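You operate a simulated robot arm through the tools that you are given. There is no shell and no other tool. Be economical: measure what you need, move in short steps, check, and stop when the job is done.

You run a simulated two-armed robot. Do the job below in one go: nothing can be reset, and whatever is moved stays where it is left.

TASK
Wipe up the spill on the green bench top with the wipe and put it back.

The check looks at the end state, three seconds after you hand in, the way a careful person would. Anything else that was tipped, shoved, dropped, spilled or broken makes it a failure.

THE ROBOT
Two 7-joint arms with two-finger grippers on one trunk, on a base that drives. Base frame: it is fixed to the floor where the robot stands at the start and does not move with it; the origin is under the middle of the robot, x ahead of it, y to its left, z up; the surface under the hand at the start is at about z = 0.85. Readings come in m, rad, newtons and seconds.
The left shoulder is at the start at [0.073, 0.216, 1.143], the right one opposite. With the tool pointing down near the work surface each hand reaches from about 0.3 to 0.82 m from the robot's upright axis, wherever it stands, measured 20 degrees to its own side. Payload 3.18 kg a hand.
The tool frame of a hand sits at the grasp point between the pads (the TCP): z along the fingers, y along the line on which they close. The tips reach 0.03 m beyond it. Largest opening 0.144 m; the body of the gripper starts 0.103 m behind the TCP.
Orientation is that of the tool frame in the base frame, as a unit quaternion [x, y, z, w]. With the fingers straight down and closing along the base's y, the tool's x points along the base's -x, its y along +y and its z along -z.

THE INTERFACE
- The arms move only by the tool apply_moves. It takes "left_increments", "right_increments" or both (then of equal length, played together; a hand with none holds still); each is a list of rows, each an object (a shift or turn left out is 0, a gripper value left out holds the last) with "translation": the shift along the base's x, y, z in m, a list of three; "dr": the turn, a rotation vector about the base's x, y, z in rad, a list of three. In form: [{"translation": [tx, ty, tz], "dr": [ax, ay, az]}, ...]. A call has 1 to 10 rows; each row is the pose to reach, as a shift and turn from the pose commanded when the call began. "left_jaw" and "right_jaw" are, for a hand that has rows, the finger opening in m, from 0 to 0.144, set as the call begins (left out, the last holds). Each row takes 0.2 s and may step no farther than 0.05 m and 0.15 rad from the row before; otherwise, or with a gripper value out of range, the whole call is refused. A pose out of reach is approached as far as the arm can. The call stops where the force on the tool passes 40 N (or 10 N more than at its start, if that is more) or the arm is blocked; 0.2 s more then pass. The fingers move at their own pace and stop on an object; they squeeze with about 31 N. The grip force told is the motor's: it shows also when the fingers shut on nothing. Time passes only in rows, and 0.2 s behind the last, so rows that repeat a pose let the fingers close. It gives the time, the measured TCP pose, the force on the tool (base axes), the opening and the grip force at its end, in the units of the frame above (readings bear some noise), with the torque about the TCP (base axes, N m) and any sound that the robot's microphone picked up, and new pictures: "views" is both (left out), scene, wrist or none (wrist: the cameras of the hands that moved).
- Cameras (640 x 400 px; columns grow to the right, rows downward): "scene" is now at [0.1613, 0.0322, 1.3315]; the picture's right is [0.37, -0.93, 0.00], its down [-0.54, -0.21, -0.81] and it looks along [0.76, 0.30, -0.58] (base axes); focal length 255 px, centre (320, 200). "left" rides on the left gripper at [0.076, -0.016, -0.143] in its tool frame; the picture's right is [0.21, 0.98, 0.00], its down [-0.84, 0.18, -0.51] and it looks along [-0.50, 0.11, 0.86] (tool axes); focal length 218 px, centre (320, 200). "right" rides on the right gripper at [0.076, 0.016, -0.143] in its tool frame; the picture's right is [-0.21, 0.98, 0.00], its down [-0.84, -0.18, -0.51] and it looks along [-0.50, -0.11, 0.86] (tool axes); focal length 218 px, centre (320, 200). There is no depth. A picture from a camera that has moved, and an enlarged one, comes with that camera's place and axes in the base frame and with its lens.
- slide_trunk(by): slides the trunk up (or, below 0, down) by that many m; the arms and the scene camera ride with it, the base frame stays. It gives what a move gives, with no picture.
- steer(legs): drives the robot by 1 to 6 legs, each [ahead, left, turn to the left] in m, m and rad, along the robot's own axes; the way and the turn of a leg run together, so that a leg with both is an arc; at most 1.5 m and 3.142 rad a leg. The arms and the cameras ride along, it lands a little off, and it stops where it bumps. It gives what a move gives, and a new picture of the scene camera.
- pan_tilt(pan, tilt): turns the head with the scene camera to pan (to the left, within 1.396 rad either way) and tilt (down, from -0.506 to 1.204), counted from straight ahead of the robot. It gives what a move gives, and a new picture of the scene camera.
- close_up(camera, box): a new picture of the part [left, top, right, bottom] of that camera's present view, enlarged. The clock stands still meanwhile.
- close_job(): hands the job in; it is judged then, once.

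Work in short steps. Places have to be worked out from the pictures, the camera data and where the tool is seen: move nearer, look again, correct. Check each grasp and each placing, and mend what went wrong. You have 120 turns and 260 pictures in all, those below and enlarged ones among them. Open the grippers and draw the arms clear of the work before you hand the job in, unless the task says otherwise; then end with one line.

The tools are called after ">>>" by a JSON object that holds its "op" and its "data". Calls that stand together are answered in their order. apply_moves: Moves the arms, as the interface text tells. Its arguments: {"type":"object","properties":{"left_increments":{"type":"array"},"left_jaw":{"type":"number"},"right_increments":{"type":"array"},"right_jaw":{"type":"number"},"views":{"type":"string","enum":["both","scene","wrist","none"]}},"required":[]} The other tools are called the same way: slide_trunk (by) slides the trunk up or down; steer (legs) drives the base; pan_tilt (pan, tilt) turns the head that bears the scene camera; close_up (camera, box) takes an enlarged picture of a part of a camera's view; close_job () hands the job in.

At the start:

```text
t: 0.0
left_eef_pos: [0.5084, 0.3875, 1.0833]
left_ee_rot: [-0.001, 1.0, 0.0, 0.001]
left_contact_force: [1.1, 0.2, -0.8]
left_wrist_torque: [0.02, -0.01, -0.01]
left_grip_width: 0.1442
left_finger_force: 0.1
right_eef_pos: [0.4899, -0.0678, 1.1371]
right_ee_rot: [0.0, 1.0, 0.001, 0.0]
right_contact_force: [0.1, -0.6, 0.1]
right_wrist_torque: [-0.01, 0.03, 0.0]
right_grip_width: 0.144
right_finger_force: 0.0
trunk travel left (down, up): [-0.225, 0.144]
robot x, y, heading: [0.0011, -0.0014, -0.001]
head pan, tilt: [0.375, 0.621]
```

scene: 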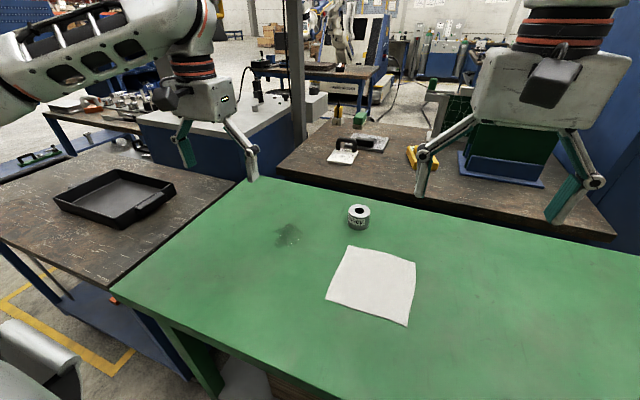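
right: 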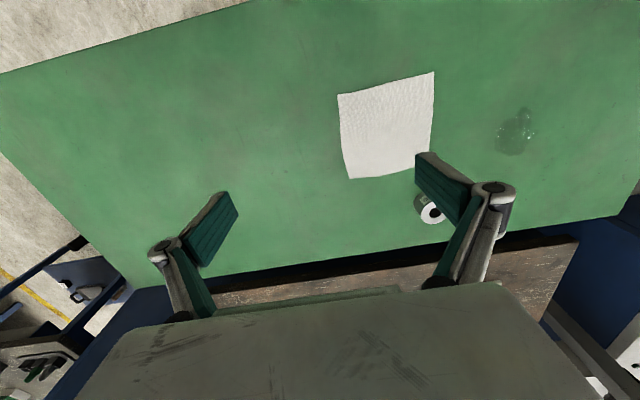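
left: 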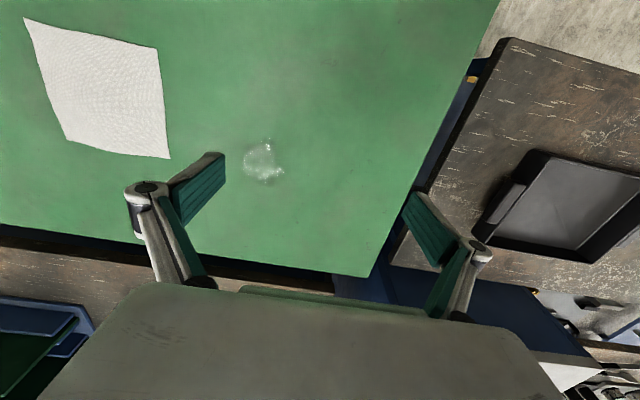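

I'll look closer at the wipe, the spill and the roll. My estimates are: wipe centre about (0.55, 0.055), spill about (0.61, 0.30), roll about (0.72, 0.135).

>>> {"op": "close_up", "data": {"camera": "scene", "box": [240, 180, 440, 340]}}

>>> {"op": "close_up", "data": {"camera": "left", "box": [0, 0, 320, 200]}}

```text
2.50 times, centred on (340, 260) of scene
camera zoom: at [0.1613, 0.0322, 1.3315], right [0.37, -0.93, 0.0], down [-0.54, -0.21, -0.81], along [0.76, 0.3, -0.58], focal length 638 px, centre (270, 50)
```

zoom: 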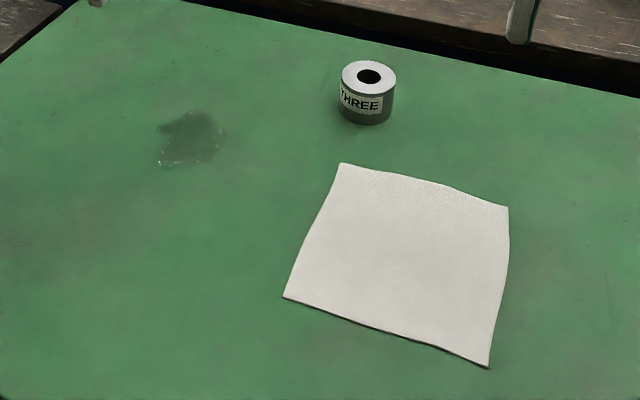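

```text
2.00 times, centred on (160, 100) of left
camera zoom: at [0.4326, 0.3709, 1.2253], right [-0.21, 0.98, 0.0], down [0.84, 0.18, 0.51], along [0.5, 0.11, -0.86], focal length 436 px, centre (640, 400)
```

zoom: 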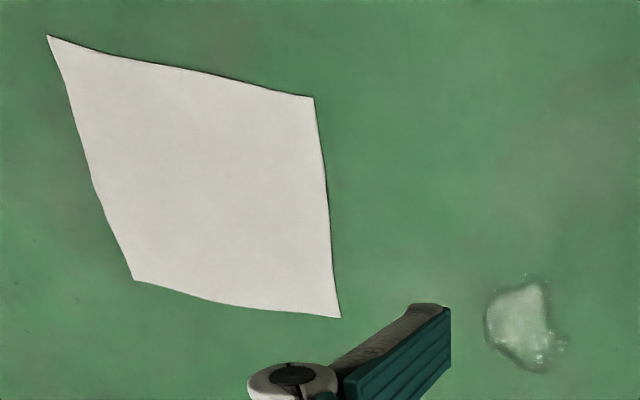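

Estimates from both cameras agree: wipe spans roughly x 0.46–0.635, y −0.03–0.14, and the spill is at about (0.60, 0.30). The right hand hangs over the wipe, so I'll move it clear to the right and bring the left hand above the wipe.

>>> {"op": "apply_moves", "data": {"right_increments": [{"translation": [-0.01, -0.045, 0]}, {"translation": [-0.02, -0.09, 0]}, {"translation": [-0.03, -0.135, 0]}, {"translation": [-0.04, -0.18, 0]}, {"translation": [-0.05, -0.225, 0]}, {"translation": [-0.06, -0.27, 0]}, {"translation": [-0.06, -0.27, 0]}, {"translation": [-0.06, -0.27, 0]}], "left_increments": [{"translation": [0, 0, 0]}, {"translation": [0.005, -0.045, -0.01]}, {"translation": [0.01, -0.09, -0.02]}, {"translation": [0.015, -0.135, -0.03]}, {"translation": [0.02, -0.18, -0.04]}, {"translation": [0.025, -0.225, -0.05]}, {"translation": [0.03, -0.27, -0.06]}, {"translation": [0.04, -0.315, -0.07]}], "left_jaw": 0.07}}

```text
t: 1.8
left_eef_pos: [0.5509, 0.0711, 1.0128]
left_ee_rot: [-0.002, 1.0, 0.001, 0.0]
left_contact_force: [0.4, -0.4, -0.3]
left_wrist_torque: [0.07, 0.0, 0.03]
left_grip_width: 0.07
left_finger_force: 0.1
right_eef_pos: [0.4292, -0.3381, 1.1361]
right_ee_rot: [0.0, 1.0, 0.0, -0.001]
right_contact_force: [0.0, -1.2, -0.4]
right_wrist_torque: [0.07, 0.0, -0.02]
right_grip_width: 0.1437
right_finger_force: 0.1
trunk travel left (down, up): [-0.225, 0.144]
robot x, y, heading: [-0.0001, 0.0009, -0.002]
head pan, tilt: [0.375, 0.621]
camera scene: at [0.1615, 0.0303, 1.3315], right [0.37, -0.93, 0.0], down [-0.54, -0.21, -0.81], along [0.76, 0.3, -0.58], focal length 255 px, centre (320, 200)
camera right: at [0.3528, -0.3214, 1.2777], right [0.21, 0.98, 0.0], down [0.84, -0.18, 0.51], along [0.5, -0.1, -0.86], focal length 218 px, centre (320, 200)
camera left: at [0.4739, 0.0536, 1.1551], right [-0.21, 0.98, 0.0], down [0.84, 0.18, 0.51], along [0.5, 0.11, -0.86], focal length 218 px, centre (320, 200)
```

scene: 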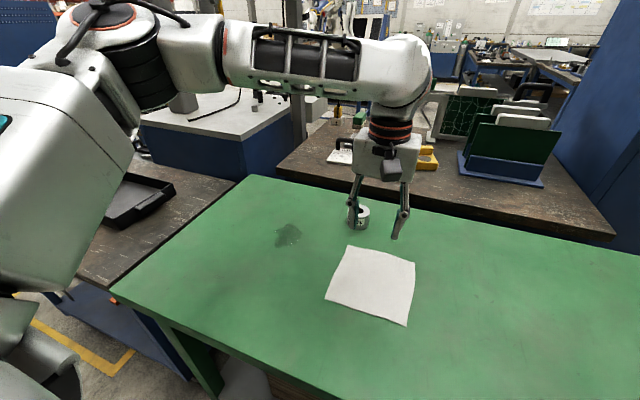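
right: 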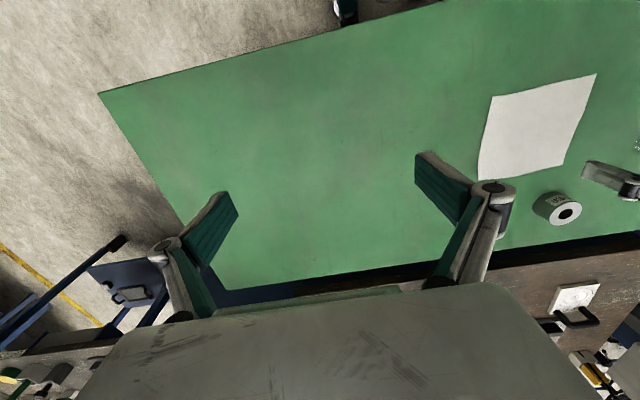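
left: 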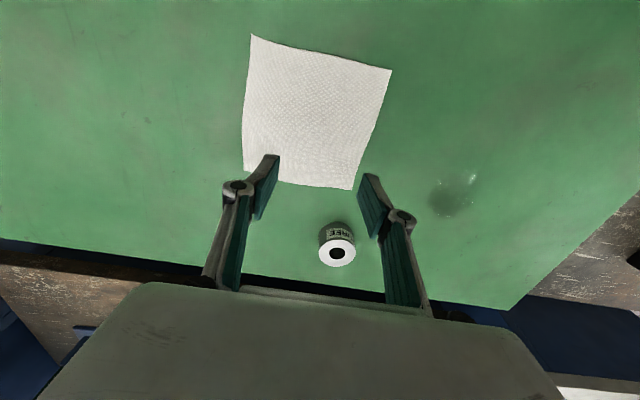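

The wipe's centre is at about (0.54, 0.055). I'll bring the left hand over it, then down to just above the cloth.

>>> {"op": "apply_moves", "data": {"left_increments": [{"translation": [-0.01, -0.015, -0.04]}, {"translation": [-0.01, -0.015, -0.08]}, {"translation": [-0.01, -0.015, -0.11]}, {"translation": [-0.01, -0.015, -0.118]}, {"translation": [-0.01, -0.015, -0.118]}]}}

```text
t: 3.0
left_eef_pos: [0.537, 0.0582, 0.895]
left_ee_rot: [-0.001, 1.0, 0.0, 0.001]
left_contact_force: [1.7, 0.0, -0.2]
left_wrist_torque: [0.0, 0.02, 0.0]
left_grip_width: 0.0698
left_finger_force: 0.0
right_eef_pos: [0.4306, -0.3353, 1.1366]
right_ee_rot: [-0.001, 1.0, 0.0, 0.0]
right_contact_force: [-0.1, 0.0, 1.0]
right_wrist_torque: [-0.01, -0.01, -0.01]
right_grip_width: 0.1438
right_finger_force: 0.1
trunk travel left (down, up): [-0.225, 0.144]
robot x, y, heading: [0.0006, -0.0031, -0.002]
head pan, tilt: [0.375, 0.621]
camera scene: at [0.1613, 0.0321, 1.3315], right [0.37, -0.93, 0.0], down [-0.54, -0.21, -0.81], along [0.76, 0.3, -0.58], focal length 255 px, centre (320, 200)
camera left: at [0.4614, 0.0422, 1.0368], right [-0.21, 0.98, 0.0], down [0.84, 0.18, 0.51], along [0.5, 0.11, -0.86], focal length 218 px, centre (320, 200)
```

scene: 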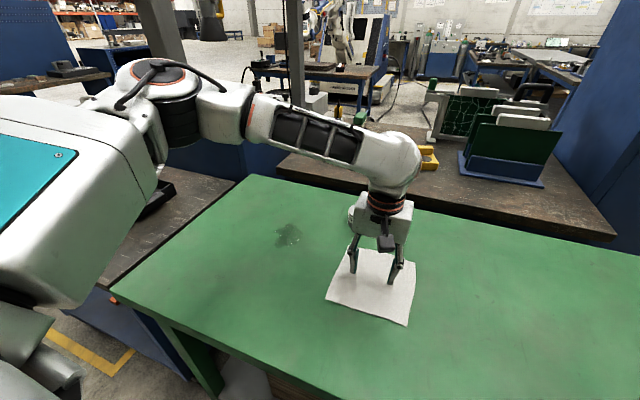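
left: 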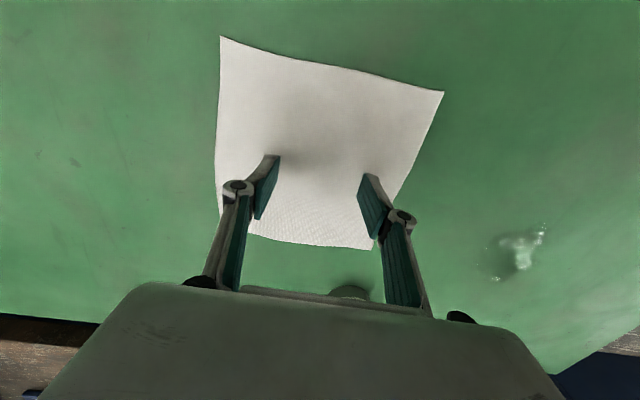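

The fingers are centred over the cloth, with their tips about 15 mm up. I'll go down gently to find contact.

>>> {"op": "apply_moves", "data": {"left_increments": [{"translation": [0, 0, -0.005]}, {"translation": [0, 0, -0.01]}, {"translation": [0, 0, -0.013]}, {"translation": [0, 0, -0.016]}, {"translation": [0, 0, -0.016]}], "views": "wrist"}}

```text
t: 4.2
left_eef_pos: [0.5394, 0.0564, 0.8796]
left_ee_rot: [0.0, 1.0, 0.0, 0.001]
left_contact_force: [-0.8, 1.1, 5.2]
left_wrist_torque: [0.09, -0.01, -0.03]
left_grip_width: 0.0701
left_finger_force: 0.0
right_eef_pos: [0.4288, -0.3358, 1.1354]
right_ee_rot: [0.0, 1.0, -0.001, 0.0]
right_contact_force: [-0.7, 0.9, -0.3]
right_wrist_torque: [-0.02, -0.06, 0.01]
right_grip_width: 0.144
right_finger_force: 0.0
trunk travel left (down, up): [-0.225, 0.144]
robot x, y, heading: [-0.0013, 0.0033, -0.0]
head pan, tilt: [0.375, 0.621]
camera left: at [0.4625, 0.0407, 1.0216], right [-0.21, 0.98, 0.0], down [0.84, 0.18, 0.51], along [0.5, 0.11, -0.86], focal length 218 px, centre (320, 200)
```

left: 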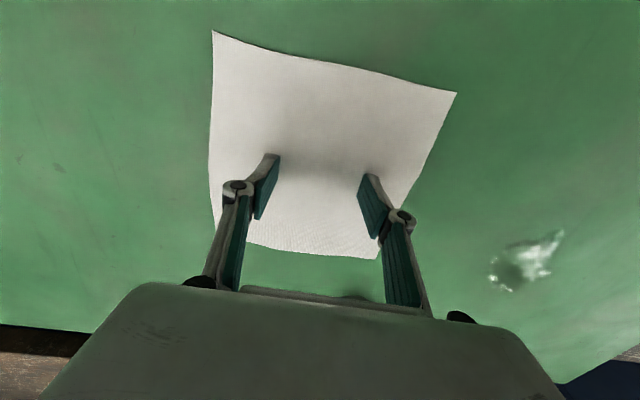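

Contact at 5 N. I'll press a little more and try a 4 cm slide toward the spill to see whether the cloth follows.

>>> {"op": "apply_moves", "data": {"left_increments": [{"translation": [0, 0, -0.002]}, {"translation": [0, 0.01, -0.002]}, {"translation": [0, 0.02, -0.002]}, {"translation": [0, 0.03, -0.002]}, {"translation": [0, 0.04, -0.002]}, {"translation": [0, 0.04, -0.002]}]}}

```text
t: 5.6
left_eef_pos: [0.5393, 0.0975, 0.8774]
left_ee_rot: [-0.002, 1.0, 0.001, 0.0]
left_contact_force: [0.3, -0.4, 11.3]
left_wrist_torque: [-0.01, 0.02, 0.02]
left_grip_width: 0.0731
left_finger_force: 0.1
right_eef_pos: [0.4288, -0.3355, 1.1375]
right_ee_rot: [0.0, 1.0, -0.001, 0.0]
right_contact_force: [-1.0, 0.8, -0.2]
right_wrist_torque: [0.01, 0.02, 0.01]
right_grip_width: 0.1438
right_finger_force: 0.0
trunk travel left (down, up): [-0.225, 0.144]
robot x, y, heading: [-0.0038, 0.0008, -0.002]
head pan, tilt: [0.375, 0.621]
camera scene: at [0.1604, 0.0319, 1.3316], right [0.37, -0.93, 0.0], down [-0.54, -0.21, -0.81], along [0.76, 0.3, -0.58], focal length 255 px, centre (320, 200)
camera left: at [0.4621, 0.0812, 1.0191], right [-0.21, 0.98, 0.0], down [0.84, 0.18, 0.51], along [0.5, 0.11, -0.86], focal length 218 px, centre (320, 200)
```

scene: 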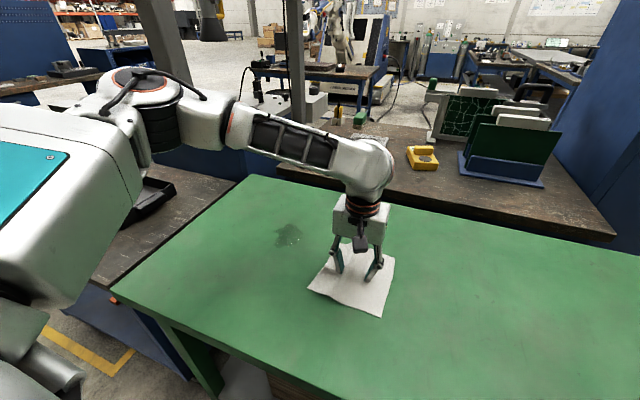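
left: 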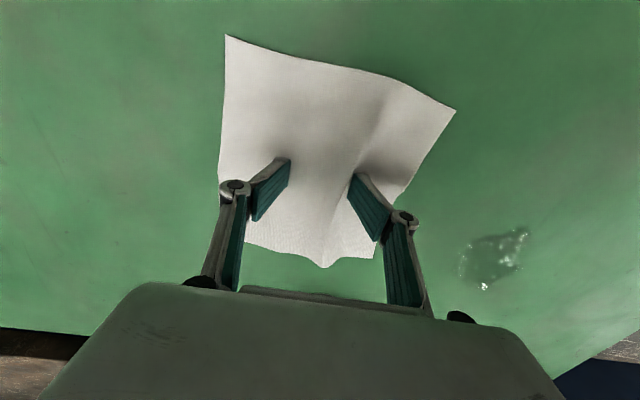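

The cloth follows the fingers with only a small ripple. I'll keep sliding toward the spill at constant x, which keeps clear of the roll.

>>> {"op": "apply_moves", "data": {"left_increments": [{"translation": [0, 0.015, 0]}, {"translation": [0, 0.03, 0]}, {"translation": [0, 0.045, 0]}, {"translation": [0, 0.06, 0]}, {"translation": [0, 0.075, 0]}, {"translation": [0, 0.09, 0]}, {"translation": [0, 0.105, 0]}, {"translation": [0, 0.12, 0]}, {"translation": [0, 0.135, 0]}, {"translation": [0, 0.145, 0]}]}}

```text
t: 7.8
left_eef_pos: [0.5386, 0.2414, 0.8781]
left_ee_rot: [-0.001, 1.0, 0.0, 0.001]
left_contact_force: [-0.9, 0.2, 9.7]
left_wrist_torque: [-0.01, 0.01, 0.0]
left_grip_width: 0.0712
left_finger_force: 0.1
right_eef_pos: [0.4287, -0.3368, 1.1361]
right_ee_rot: [0.0, 1.0, 0.0, 0.001]
right_contact_force: [-0.2, 0.1, -0.6]
right_wrist_torque: [0.0, 0.0, 0.0]
right_grip_width: 0.144
right_finger_force: 0.0
trunk travel left (down, up): [-0.225, 0.144]
robot x, y, heading: [0.0024, -0.0012, 0.006]
head pan, tilt: [0.375, 0.621]
camera scene: at [0.1604, 0.032, 1.3317], right [0.37, -0.93, 0.0], down [-0.54, -0.21, -0.81], along [0.76, 0.3, -0.58], focal length 255 px, centre (320, 200)
camera left: at [0.4619, 0.2256, 1.0199], right [-0.21, 0.98, 0.0], down [0.84, 0.18, 0.51], along [0.5, 0.11, -0.86], focal length 218 px, centre (320, 200)
```

scene: 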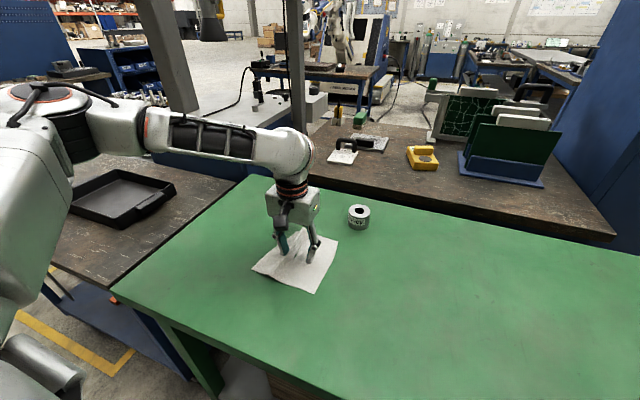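
left: 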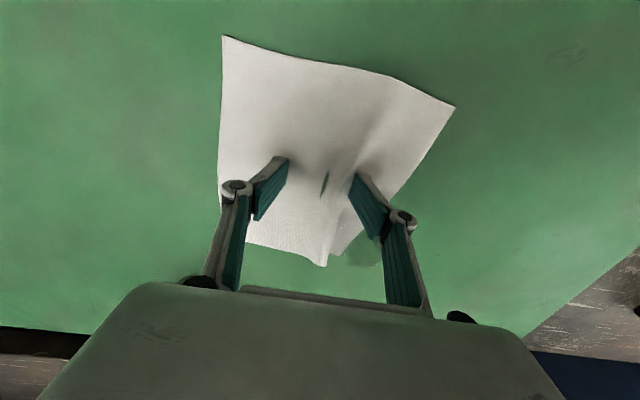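

The leading half of the cloth now covers part of the spill. I'll slide ahead and left so the pressed area comes over (0.60, 0.30), then look.

>>> {"op": "apply_moves", "data": {"left_increments": [{"translation": [0, 0.015, 0]}, {"translation": [0, 0.03, 0]}, {"translation": [0, 0.045, 0]}, {"translation": [0.01, 0.06, 0]}, {"translation": [0.022, 0.06, 0]}, {"translation": [0.034, 0.06, 0]}, {"translation": [0.046, 0.06, 0]}, {"translation": [0.058, 0.06, 0]}, {"translation": [0.066, 0.06, 0]}, {"translation": [0.066, 0.06, 0]}]}}

```text
t: 10.0
left_eef_pos: [0.6033, 0.3003, 0.8794]
left_ee_rot: [-0.001, 1.0, 0.0, 0.001]
left_contact_force: [-0.4, -0.6, 8.1]
left_wrist_torque: [-0.05, 0.0, 0.02]
left_grip_width: 0.0702
left_finger_force: 0.1
right_eef_pos: [0.4287, -0.3345, 1.1364]
right_ee_rot: [0.0, 1.0, 0.0, 0.0]
right_contact_force: [0.4, 0.5, -0.3]
right_wrist_torque: [-0.01, -0.01, 0.02]
right_grip_width: 0.1441
right_finger_force: 0.0
trunk travel left (down, up): [-0.225, 0.144]
robot x, y, heading: [0.0002, -0.0011, -0.003]
head pan, tilt: [0.375, 0.621]
camera scene: at [0.1604, 0.0319, 1.3317], right [0.37, -0.93, 0.0], down [-0.54, -0.21, -0.81], along [0.76, 0.3, -0.58], focal length 255 px, centre (320, 200)
camera left: at [0.5275, 0.2851, 1.0204], right [-0.21, 0.98, 0.0], down [0.84, 0.18, 0.51], along [0.5, 0.11, -0.86], focal length 218 px, centre (320, 200)
```

scene: 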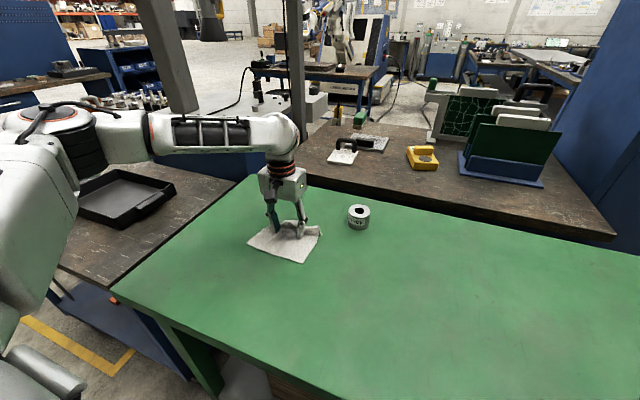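
left: 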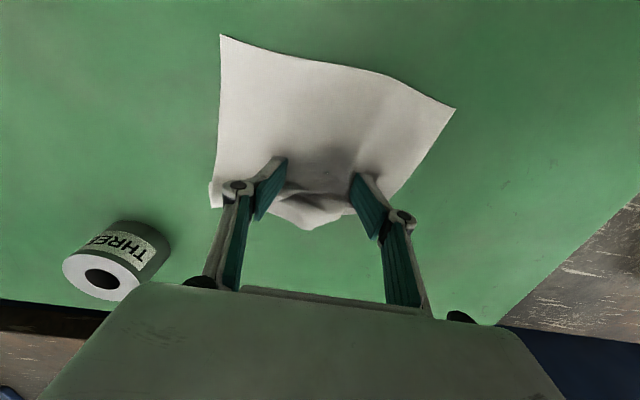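

The spill is now under the cloth; the front edge has buckled a bit. I'll rub in a small loop over the spot.

>>> {"op": "apply_moves", "data": {"left_increments": [{"translation": [0, 0.025, 0]}, {"translation": [-0.02, 0.035, 0]}, {"translation": [-0.035, 0.02, 0]}, {"translation": [-0.035, -0.01, 0]}, {"translation": [-0.025, -0.03, 0]}, {"translation": [-0.005, -0.03, 0]}, {"translation": [0.015, -0.015, 0]}, {"translation": [0.02, 0.01, 0]}, {"translation": [0.01, 0.03, 0]}, {"translation": [-0.01, 0.02, 0]}], "views": "scene"}}

>>> {"op": "apply_moves", "data": {"left_increments": [{"translation": [-0.02, -0.02, 0]}, {"translation": [-0.035, -0.04, 0]}, {"translation": [-0.05, -0.06, 0]}, {"translation": [-0.055, -0.085, 0]}, {"translation": [-0.055, -0.11, 0]}]}}

```text
t: 12.2
left_eef_pos: [0.5945, 0.3211, 0.8785]
left_ee_rot: [-0.001, 1.0, 0.0, 0.001]
left_contact_force: [0.5, -0.1, 12.3]
left_wrist_torque: [0.02, -0.05, 0.01]
left_grip_width: 0.0705
left_finger_force: 0.0
right_eef_pos: [0.4286, -0.3355, 1.1371]
right_ee_rot: [0.0, 1.0, 0.0, 0.001]
right_contact_force: [0.3, -0.7, 0.1]
right_wrist_torque: [0.02, 0.01, 0.0]
right_grip_width: 0.1438
right_finger_force: 0.1
trunk travel left (down, up): [-0.225, 0.144]
robot x, y, heading: [-0.0001, -0.0012, 0.003]
head pan, tilt: [0.375, 0.621]
camera scene: at [0.16, 0.0314, 1.3318], right [0.37, -0.93, 0.0], down [-0.54, -0.21, -0.81], along [0.76, 0.3, -0.58], focal length 255 px, centre (320, 200)
```

scene: 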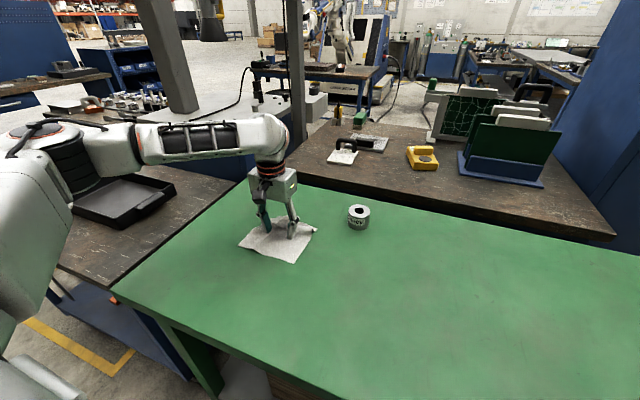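

```text
t: 13.4
left_eef_pos: [0.5398, 0.2106, 0.8803]
left_ee_rot: [-0.001, 1.0, -0.001, 0.001]
left_contact_force: [2.7, 0.4, 14.9]
left_wrist_torque: [0.19, -0.05, -0.07]
left_grip_width: 0.0713
left_finger_force: 0.9
right_eef_pos: [0.4284, -0.3361, 1.1371]
right_ee_rot: [0.0, 1.0, 0.0, 0.002]
right_contact_force: [0.6, -0.1, -0.5]
right_wrist_torque: [0.03, -0.01, 0.01]
right_grip_width: 0.1442
right_finger_force: 0.0
trunk travel left (down, up): [-0.225, 0.144]
robot x, y, heading: [-0.0023, -0.0032, 0.001]
head pan, tilt: [0.375, 0.621]
camera scene: at [0.1601, 0.0314, 1.3318], right [0.37, -0.93, 0.0], down [-0.54, -0.21, -0.81], along [0.76, 0.3, -0.58], focal length 255 px, centre (320, 200)
camera left: at [0.4632, 0.195, 1.0212], right [-0.21, 0.98, 0.0], down [0.84, 0.18, 0.51], along [0.5, 0.11, -0.86], focal length 218 px, centre (320, 200)
```

scene: 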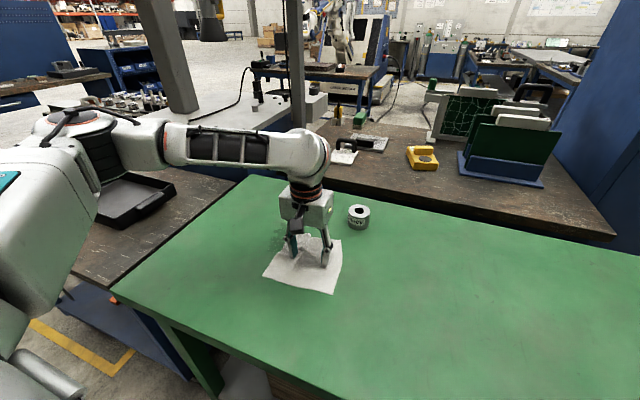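
left: 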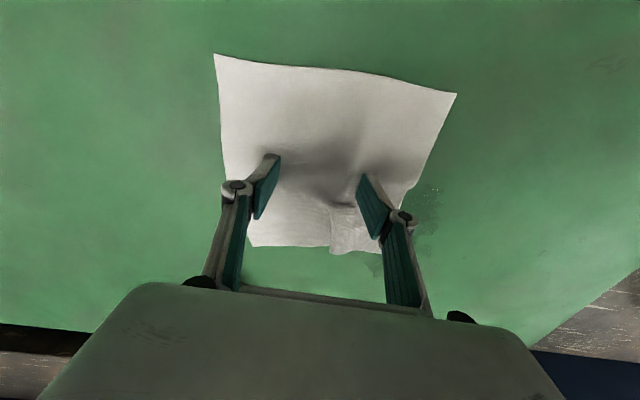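

There may be a faint residue beside the cloth, so I'll check it enlarged.

>>> {"op": "close_up", "data": {"camera": "left", "box": [340, 140, 500, 300]}}

>>> {"op": "close_up", "data": {"camera": "scene", "box": [230, 180, 390, 310]}}

```text
2.50 times, centred on (420, 220) of left
camera zoom: at [0.4632, 0.195, 1.0212], right [-0.21, 0.98, 0.0], down [0.84, 0.18, 0.51], along [0.5, 0.11, -0.86], focal length 546 px, centre (70, 150)
```

zoom: 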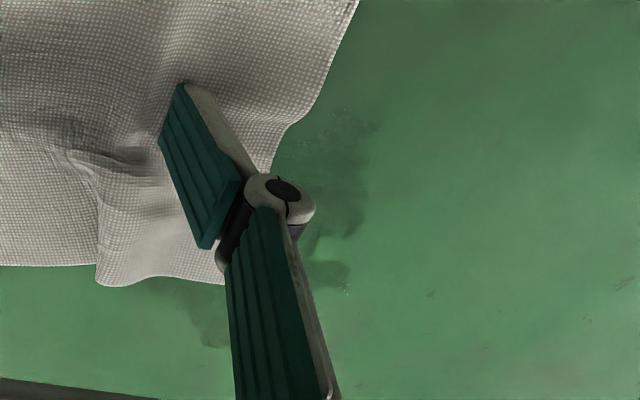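

```text
3.08 times, centred on (310, 245) of scene
camera zoom: at [0.1601, 0.0314, 1.3318], right [0.37, -0.93, 0.0], down [-0.54, -0.21, -0.81], along [0.76, 0.3, -0.58], focal length 785 px, centre (351, 62)
```

zoom: 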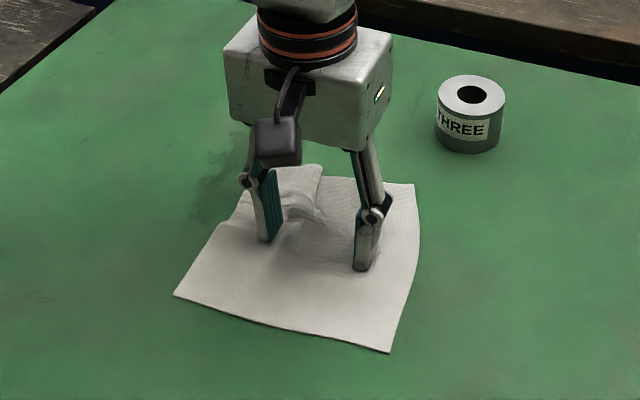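

A faint film remains around (0.55–0.62, 0.26–0.34). I'll press a little harder and scrub systematically in y-strokes, stepping along x.

>>> {"op": "apply_moves", "data": {"left_increments": [{"translation": [0, 0.04, -0.001]}, {"translation": [0, 0.075, -0.001]}, {"translation": [0, 0.11, -0.001]}, {"translation": [0, 0.14, -0.001]}, {"translation": [0.02, 0.14, -0.001]}, {"translation": [0.02, 0.105, -0.001]}, {"translation": [0.02, 0.07, -0.001]}, {"translation": [0.02, 0.04, -0.001]}, {"translation": [0.04, 0.04, -0.001]}], "views": "none"}}

>>> {"op": "apply_moves", "data": {"left_increments": [{"translation": [0, 0.035, 0]}, {"translation": [0, 0.07, 0]}, {"translation": [0, 0.1, 0]}, {"translation": [0.02, 0.1, 0]}, {"translation": [0.02, 0.065, 0]}, {"translation": [0.02, 0.03, 0]}, {"translation": [0.02, 0.01, 0]}, {"translation": [0.04, 0.03, 0]}, {"translation": [0.04, 0.065, 0]}, {"translation": [0.04, 0.1, 0]}]}}

```text
t: 15.4
left_eef_pos: [0.5786, 0.2504, 0.8766]
left_ee_rot: [-0.002, 1.0, -0.001, 0.001]
left_contact_force: [0.1, -0.4, 7.5]
left_wrist_torque: [0.0, 0.05, -0.01]
left_grip_width: 0.0625
left_finger_force: 0.0
right_eef_pos: [0.4288, -0.3348, 1.1369]
right_ee_rot: [0.0, 1.0, 0.0, 0.0]
right_contact_force: [-0.3, -0.1, -0.1]
right_wrist_torque: [0.0, 0.01, -0.01]
right_grip_width: 0.144
right_finger_force: 0.1
trunk travel left (down, up): [-0.225, 0.144]
robot x, y, heading: [0.0005, -0.0046, 0.003]
head pan, tilt: [0.375, 0.621]
```

```text
t: 17.6
left_eef_pos: [0.6197, 0.3518, 0.8778]
left_ee_rot: [0.0, 1.0, 0.0, 0.002]
left_contact_force: [0.9, -0.1, 8.5]
left_wrist_torque: [0.0, 0.05, -0.03]
left_grip_width: 0.0615
left_finger_force: 0.0
right_eef_pos: [0.4291, -0.3347, 1.1382]
right_ee_rot: [0.0, 1.0, 0.0, -0.001]
right_contact_force: [0.1, 0.1, 0.3]
right_wrist_torque: [-0.04, 0.0, -0.01]
right_grip_width: 0.1439
right_finger_force: 0.1
trunk travel left (down, up): [-0.225, 0.144]
robot x, y, heading: [0.0001, 0.0022, -0.004]
head pan, tilt: [0.375, 0.621]
camera scene: at [0.1604, 0.0323, 1.3317], right [0.37, -0.93, 0.0], down [-0.54, -0.21, -0.81], along [0.76, 0.3, -0.58], focal length 255 px, centre (320, 200)
camera left: at [0.543, 0.3362, 1.0192], right [-0.21, 0.98, 0.0], down [0.84, 0.18, 0.51], along [0.5, 0.11, -0.86], focal length 218 px, centre (320, 200)
```

scene: 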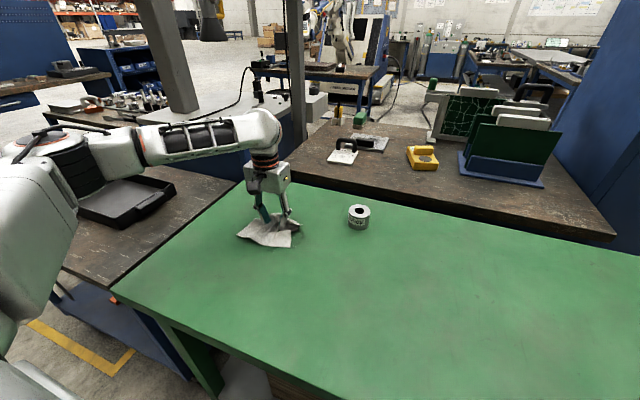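
left: 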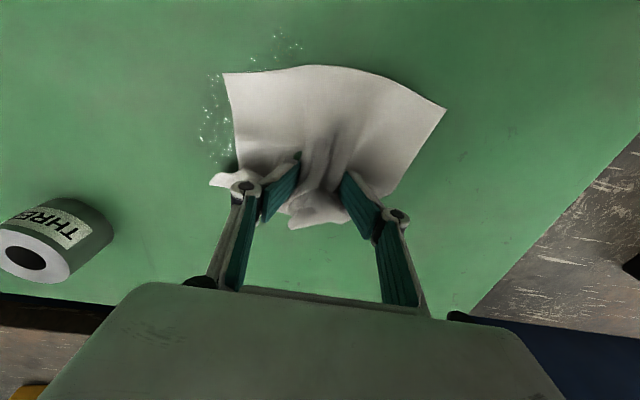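

Droplets remain at the near and right edges, around (0.53, 0.31) and (0.59, 0.265). I'll continue strokes over those, working back toward the robot, which also unfolds the cloth.

>>> {"op": "apply_moves", "data": {"left_increments": [{"translation": [-0.02, -0.03, 0]}, {"translation": [-0.02, -0.065, 0]}, {"translation": [-0.02, -0.1, 0]}, {"translation": [-0.04, -0.13, 0]}, {"translation": [-0.04, -0.1, 0]}, {"translation": [-0.04, -0.065, 0]}, {"translation": [-0.05, -0.03, 0]}, {"translation": [-0.07, -0.03, 0]}, {"translation": [-0.07, -0.07, 0]}, {"translation": [-0.07, -0.11, 0]}], "views": "none"}}

>>> {"op": "apply_moves", "data": {"left_increments": [{"translation": [-0.02, 0.0, 0]}, {"translation": [-0.02, 0.04, 0]}, {"translation": [-0.02, 0.08, 0]}, {"translation": [-0.035, 0.08, 0]}, {"translation": [-0.035, 0.04, 0]}, {"translation": [-0.035, 0.0, 0]}, {"translation": [-0.035, -0.04, 0]}, {"translation": [-0.035, -0.08, 0]}]}}

```text
t: 19.8
left_eef_pos: [0.5483, 0.2431, 0.8784]
left_ee_rot: [-0.001, 1.0, 0.0, 0.003]
left_contact_force: [-0.9, 5.3, 31.6]
left_wrist_torque: [0.95, 0.08, 0.02]
left_grip_width: 0.0705
left_finger_force: 10.0
right_eef_pos: [0.4286, -0.3376, 1.1369]
right_ee_rot: [0.0, 1.0, 0.0, 0.001]
right_contact_force: [1.0, -0.3, 0.0]
right_wrist_torque: [0.04, 0.0, 0.0]
right_grip_width: 0.144
right_finger_force: 0.0
trunk travel left (down, up): [-0.225, 0.144]
robot x, y, heading: [0.0006, -0.0006, 0.001]
head pan, tilt: [0.375, 0.621]
```

```text
t: 21.6
left_eef_pos: [0.5146, 0.1586, 0.8785]
left_ee_rot: [-0.001, 1.0, -0.001, 0.001]
left_contact_force: [-0.1, 2.1, 21.3]
left_wrist_torque: [0.35, 0.07, 0.01]
left_grip_width: 0.0702
left_finger_force: 8.4
right_eef_pos: [0.4275, -0.3372, 1.1357]
right_ee_rot: [0.0, 1.0, 0.0, 0.0]
right_contact_force: [0.1, -0.4, 0.5]
right_wrist_torque: [0.04, 0.03, 0.0]
right_grip_width: 0.144
right_finger_force: 0.1
trunk travel left (down, up): [-0.225, 0.144]
robot x, y, heading: [-0.0015, -0.0043, -0.001]
head pan, tilt: [0.375, 0.621]
camera scene: at [0.1604, 0.0309, 1.3318], right [0.37, -0.93, 0.0], down [-0.54, -0.21, -0.81], along [0.76, 0.3, -0.58], focal length 255 px, centre (320, 200)
camera left: at [0.439, 0.1428, 1.0207], right [-0.21, 0.98, 0.0], down [0.84, 0.18, 0.51], along [0.5, 0.11, -0.86], focal length 218 px, centre (320, 200)
```

scene: 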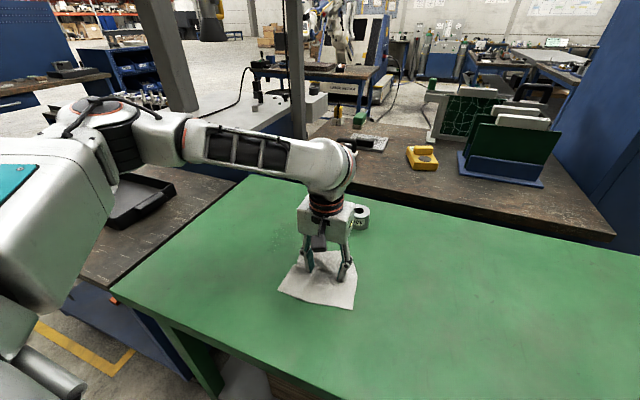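
left: 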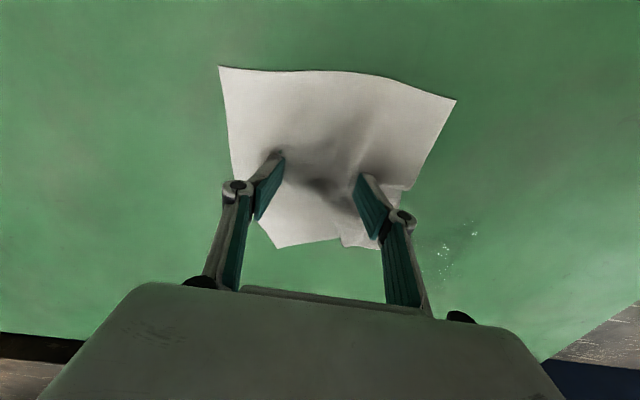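

>>> {"op": "close_up", "data": {"camera": "left", "box": [380, 180, 540, 300]}}

>>> {"op": "close_up", "data": {"camera": "scene", "box": [230, 190, 350, 280]}}

```text
3.33 times, centred on (460, 240) of left
camera zoom: at [0.439, 0.1428, 1.0207], right [-0.21, 0.98, 0.0], down [0.84, 0.18, 0.51], along [0.5, 0.11, -0.86], focal length 728 px, centre (-147, 67)
```

zoom: 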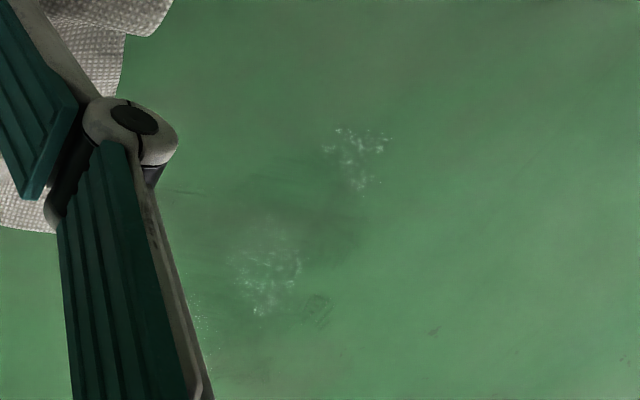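

```text
4.44 times, centred on (290, 235) of scene
camera zoom: at [0.1604, 0.0309, 1.3318], right [0.37, -0.93, 0.0], down [-0.54, -0.21, -0.81], along [0.76, 0.3, -0.58], focal length 1134 px, centre (453, 44)
```

zoom: 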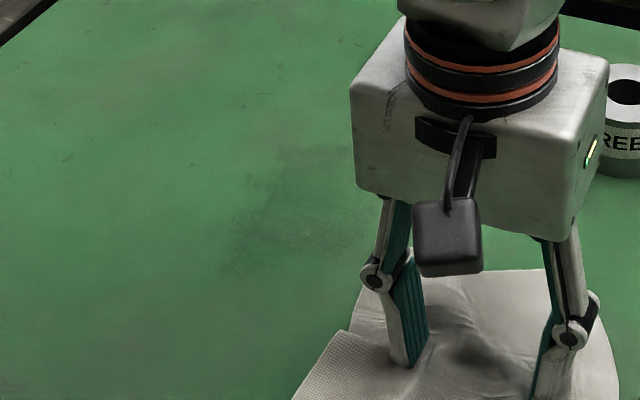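

The film is fainter, with droplets left at about (0.536, 0.316) and (0.585, 0.312). I'll scrub again with slightly more pressure, sweeping the left finger over that zone.

>>> {"op": "apply_moves", "data": {"left_increments": [{"translation": [0.01, 0.045, -0.001]}, {"translation": [0.015, 0.09, -0.001]}, {"translation": [0.015, 0.13, -0.001]}, {"translation": [0.015, 0.16, -0.001]}, {"translation": [0.035, 0.15, -0.001]}, {"translation": [0.035, 0.11, -0.001]}, {"translation": [0.035, 0.07, -0.001]}, {"translation": [0.05, 0.07, -0.001]}, {"translation": [0.05, 0.11, -0.001]}, {"translation": [0.05, 0.15, -0.001]}], "views": "none"}}

>>> {"op": "apply_moves", "data": {"left_increments": [{"translation": [0.02, 0.0, 0]}, {"translation": [0.02, -0.04, 0]}, {"translation": [0.02, -0.08, 0]}, {"translation": [0.04, -0.08, 0]}, {"translation": [0.04, -0.04, 0]}, {"translation": [0.04, 0.0, 0]}, {"translation": [0.03, 0.03, 0]}, {"translation": [0.0, 0.03, 0]}, {"translation": [-0.03, 0.03, 0]}, {"translation": [-0.05, 0.03, 0]}], "views": "none"}}

>>> {"op": "apply_moves", "data": {"left_increments": [{"translation": [0, -0.04, 0]}, {"translation": [0, -0.08, 0]}, {"translation": [0, -0.12, 0]}, {"translation": [-0.02, -0.16, 0]}, {"translation": [-0.02, -0.2, 0]}]}}

```text
t: 23.8
left_eef_pos: [0.5625, 0.3123, 0.8772]
left_ee_rot: [0.001, 1.0, 0.0, 0.002]
left_contact_force: [0.8, -0.1, 8.1]
left_wrist_torque: [-0.02, 0.05, -0.03]
left_grip_width: 0.0625
left_finger_force: 0.0
right_eef_pos: [0.4295, -0.3364, 1.1377]
right_ee_rot: [0.0, 1.0, 0.0, 0.001]
right_contact_force: [-0.1, 0.3, -0.4]
right_wrist_torque: [-0.03, -0.01, -0.02]
right_grip_width: 0.144
right_finger_force: 0.1
trunk travel left (down, up): [-0.225, 0.144]
robot x, y, heading: [0.0002, 0.0019, 0.003]
head pan, tilt: [0.375, 0.621]
```

```text
t: 26.0
left_eef_pos: [0.5137, 0.343, 0.8751]
left_ee_rot: [-0.002, 1.0, 0.0, 0.002]
left_contact_force: [0.5, -1.0, 8.6]
left_wrist_torque: [0.02, 0.06, 0.04]
left_grip_width: 0.0658
left_finger_force: 0.0
right_eef_pos: [0.4282, -0.3361, 1.1364]
right_ee_rot: [0.0, 1.0, 0.001, 0.0]
right_contact_force: [0.8, -0.4, 0.1]
right_wrist_torque: [0.03, 0.02, -0.01]
right_grip_width: 0.1438
right_finger_force: 0.1
trunk travel left (down, up): [-0.225, 0.144]
robot x, y, heading: [-0.0012, -0.0011, 0.001]
head pan, tilt: [0.375, 0.621]
```

```text
t: 27.2
left_eef_pos: [0.4966, 0.1417, 0.8784]
left_ee_rot: [0.0, 1.0, 0.0, 0.003]
left_contact_force: [-0.3, 3.4, 27.1]
left_wrist_torque: [0.77, 0.09, -0.01]
left_grip_width: 0.0707
left_finger_force: 8.9
right_eef_pos: [0.4292, -0.3375, 1.1371]
right_ee_rot: [0.0, 1.0, 0.001, 0.001]
right_contact_force: [-0.1, -0.2, -0.8]
right_wrist_torque: [0.0, 0.03, 0.0]
right_grip_width: 0.144
right_finger_force: 0.1
trunk travel left (down, up): [-0.225, 0.144]
robot x, y, heading: [-0.0027, 0.0004, 0.006]
head pan, tilt: [0.375, 0.621]
camera scene: at [0.1603, 0.0308, 1.3319], right [0.37, -0.93, 0.0], down [-0.54, -0.21, -0.81], along [0.76, 0.3, -0.58], focal length 255 px, centre (320, 200)
camera left: at [0.4192, 0.1243, 1.0209], right [-0.21, 0.98, 0.0], down [0.84, 0.18, 0.51], along [0.5, 0.11, -0.86], focal length 218 px, centre (320, 200)
```

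scene: 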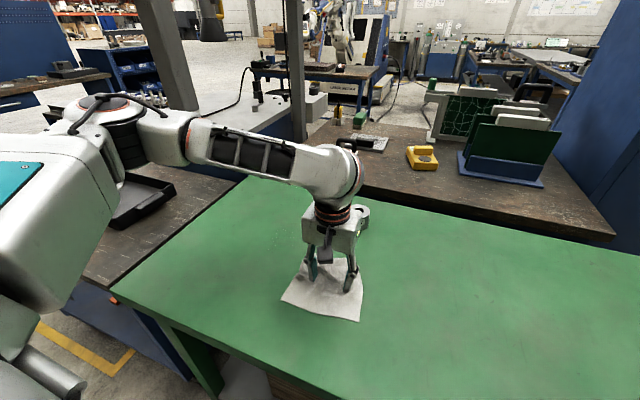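
left: 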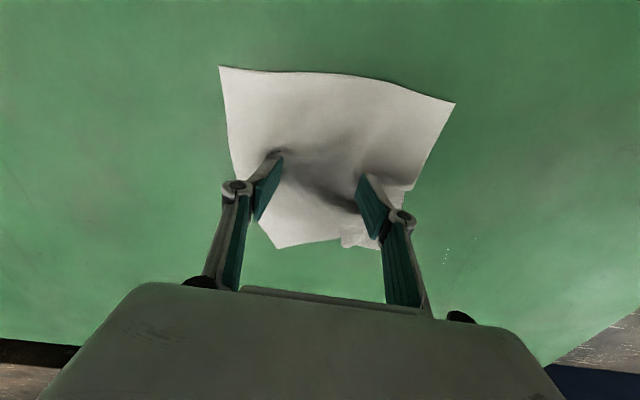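

>>> {"op": "close_up", "data": {"camera": "left", "box": [400, 200, 520, 290]}}

>>> {"op": "close_up", "data": {"camera": "scene", "box": [240, 200, 340, 270]}}

```text
4.44 times, centred on (460, 245) of left
camera zoom: at [0.4192, 0.1243, 1.0209], right [-0.21, 0.98, 0.0], down [0.84, 0.18, 0.51], along [0.5, 0.11, -0.86], focal length 970 px, centre (-302, 0)
```

zoom: 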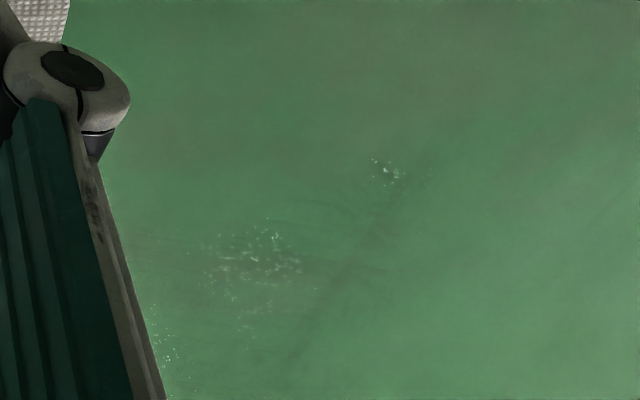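

```text
5.71 times, centred on (290, 235) of scene
camera zoom: at [0.1603, 0.0308, 1.3319], right [0.37, -0.93, 0.0], down [-0.54, -0.21, -0.81], along [0.76, 0.3, -0.58], focal length 1458 px, centre (491, 0)
```

zoom: 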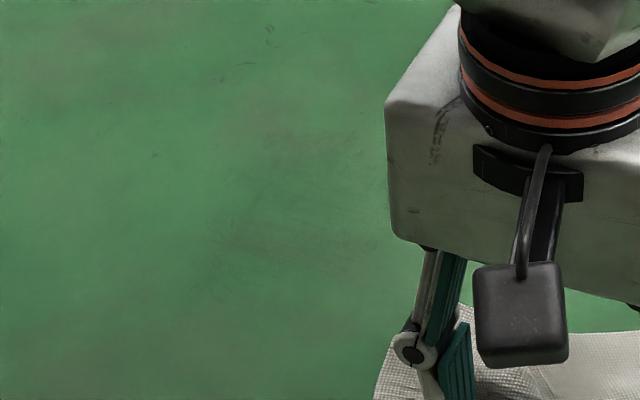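

Only a few droplets remain, along x 0.53–0.60, y 0.285–0.31. One more scrubbing series over that strip.

>>> {"op": "apply_moves", "data": {"left_increments": [{"translation": [0.02, 0.045, 0]}, {"translation": [0.03, 0.085, 0]}, {"translation": [0.03, 0.125, 0]}, {"translation": [0.03, 0.165, 0]}, {"translation": [0.03, 0.205, 0]}, {"translation": [0.045, 0.195, 0]}, {"translation": [0.045, 0.15, 0]}, {"translation": [0.045, 0.105, 0]}, {"translation": [0.045, 0.08, 0]}, {"translation": [0.06, 0.08, 0]}], "views": "none"}}

>>> {"op": "apply_moves", "data": {"left_increments": [{"translation": [0.0, 0.04, 0]}, {"translation": [0.0, 0.08, 0]}, {"translation": [0.0, 0.12, 0]}, {"translation": [0.015, 0.12, 0]}, {"translation": [0.015, 0.08, 0]}, {"translation": [0.015, 0.04, 0]}, {"translation": [0.015, 0.0, 0]}, {"translation": [0.03, 0.0, 0]}, {"translation": [0.03, 0.04, 0]}, {"translation": [0.03, 0.08, 0]}], "views": "none"}}

>>> {"op": "apply_moves", "data": {"left_increments": [{"translation": [0.02, 0.03, 0]}, {"translation": [0.02, -0.01, 0]}, {"translation": [0.02, -0.05, 0]}, {"translation": [0.02, -0.08, 0]}, {"translation": [0.0, -0.07, 0]}, {"translation": [-0.03, -0.07, 0]}, {"translation": [-0.06, -0.07, 0]}, {"translation": [-0.09, -0.1, 0]}, {"translation": [-0.1, -0.14, 0]}, {"translation": [-0.1, -0.18, 0]}]}}

>>> {"op": "close_up", "data": {"camera": "left", "box": [400, 190, 560, 310]}}

```text
t: 29.4
left_eef_pos: [0.5546, 0.2196, 0.8761]
left_ee_rot: [-0.002, 1.0, -0.001, 0.001]
left_contact_force: [0.2, -0.5, 15.4]
left_wrist_torque: [-0.03, 0.09, -0.02]
left_grip_width: 0.0667
left_finger_force: 0.0
right_eef_pos: [0.4289, -0.3372, 1.1367]
right_ee_rot: [0.0, 1.0, -0.001, -0.001]
right_contact_force: [0.0, 0.2, 0.5]
right_wrist_torque: [-0.02, 0.0, -0.01]
right_grip_width: 0.1442
right_finger_force: 0.2
trunk travel left (down, up): [-0.225, 0.144]
robot x, y, heading: [0.0002, -0.0018, -0.001]
head pan, tilt: [0.375, 0.621]
```

```text
t: 31.6
left_eef_pos: [0.5849, 0.3021, 0.8751]
left_ee_rot: [0.0, 1.0, -0.001, 0.002]
left_contact_force: [0.3, -1.5, 9.7]
left_wrist_torque: [0.0, 0.09, -0.01]
left_grip_width: 0.0651
left_finger_force: 0.0
right_eef_pos: [0.4279, -0.335, 1.1361]
right_ee_rot: [0.0, 1.0, 0.0, 0.001]
right_contact_force: [0.8, -0.4, -0.5]
right_wrist_torque: [-0.04, 0.04, 0.01]
right_grip_width: 0.1443
right_finger_force: 0.1
trunk travel left (down, up): [-0.225, 0.144]
robot x, y, heading: [-0.0, -0.0, -0.005]
head pan, tilt: [0.375, 0.621]
```

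```text
t: 33.8
left_eef_pos: [0.4856, 0.1197, 0.877]
left_ee_rot: [-0.001, 1.0, -0.001, 0.002]
left_contact_force: [-0.1, -0.9, 8.9]
left_wrist_torque: [0.07, 0.07, -0.01]
left_grip_width: 0.0632
left_finger_force: 0.0
right_eef_pos: [0.4295, -0.3371, 1.1364]
right_ee_rot: [0.0, 1.0, 0.003, 0.0]
right_contact_force: [0.2, -0.3, 0.3]
right_wrist_torque: [0.03, 0.0, 0.01]
right_grip_width: 0.144
right_finger_force: 0.1
trunk travel left (down, up): [-0.225, 0.144]
robot x, y, heading: [0.0006, -0.0042, 0.001]
head pan, tilt: [0.375, 0.621]
camera scene: at [0.1608, 0.0307, 1.3317], right [0.37, -0.93, 0.0], down [-0.54, -0.21, -0.81], along [0.76, 0.3, -0.58], focal length 255 px, centre (320, 200)
camera left: at [0.4091, 0.1038, 1.0184], right [-0.21, 0.98, 0.0], down [0.84, 0.18, 0.51], along [0.5, 0.11, -0.86], focal length 218 px, centre (320, 200)
```

scene: 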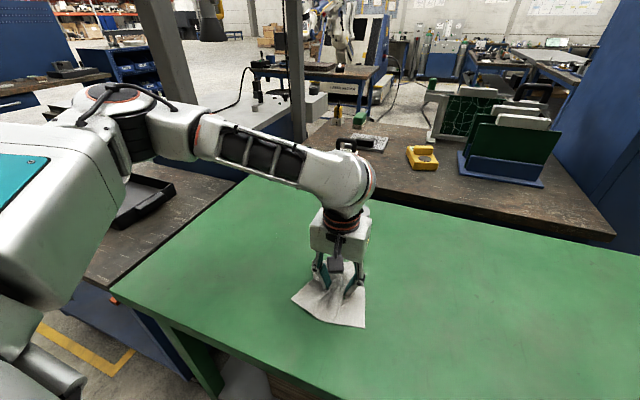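
left: 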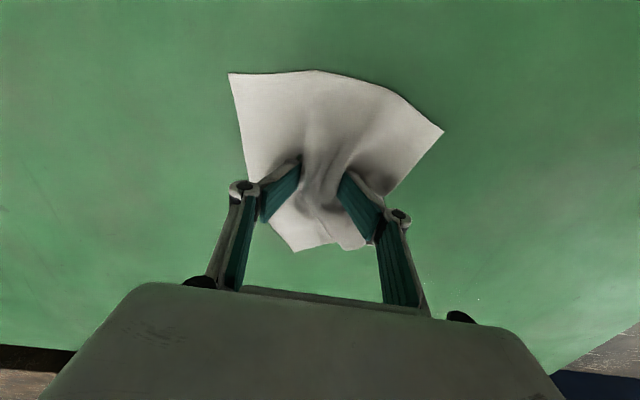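

```text
3.33 times, centred on (480, 250) of left
camera zoom: at [0.4091, 0.1038, 1.0184], right [-0.21, 0.98, 0.0], down [0.84, 0.18, 0.51], along [0.5, 0.11, -0.86], focal length 728 px, centre (-213, 33)
```

zoom: 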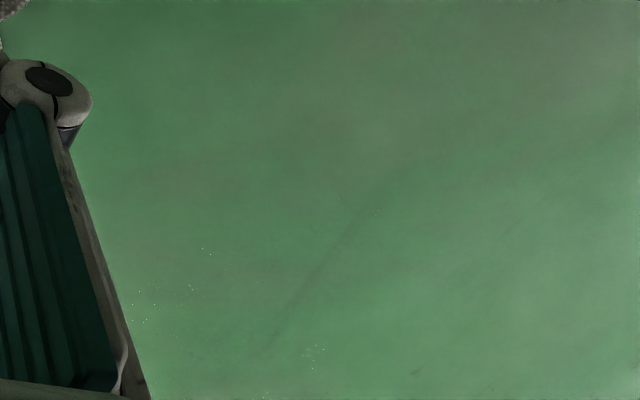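

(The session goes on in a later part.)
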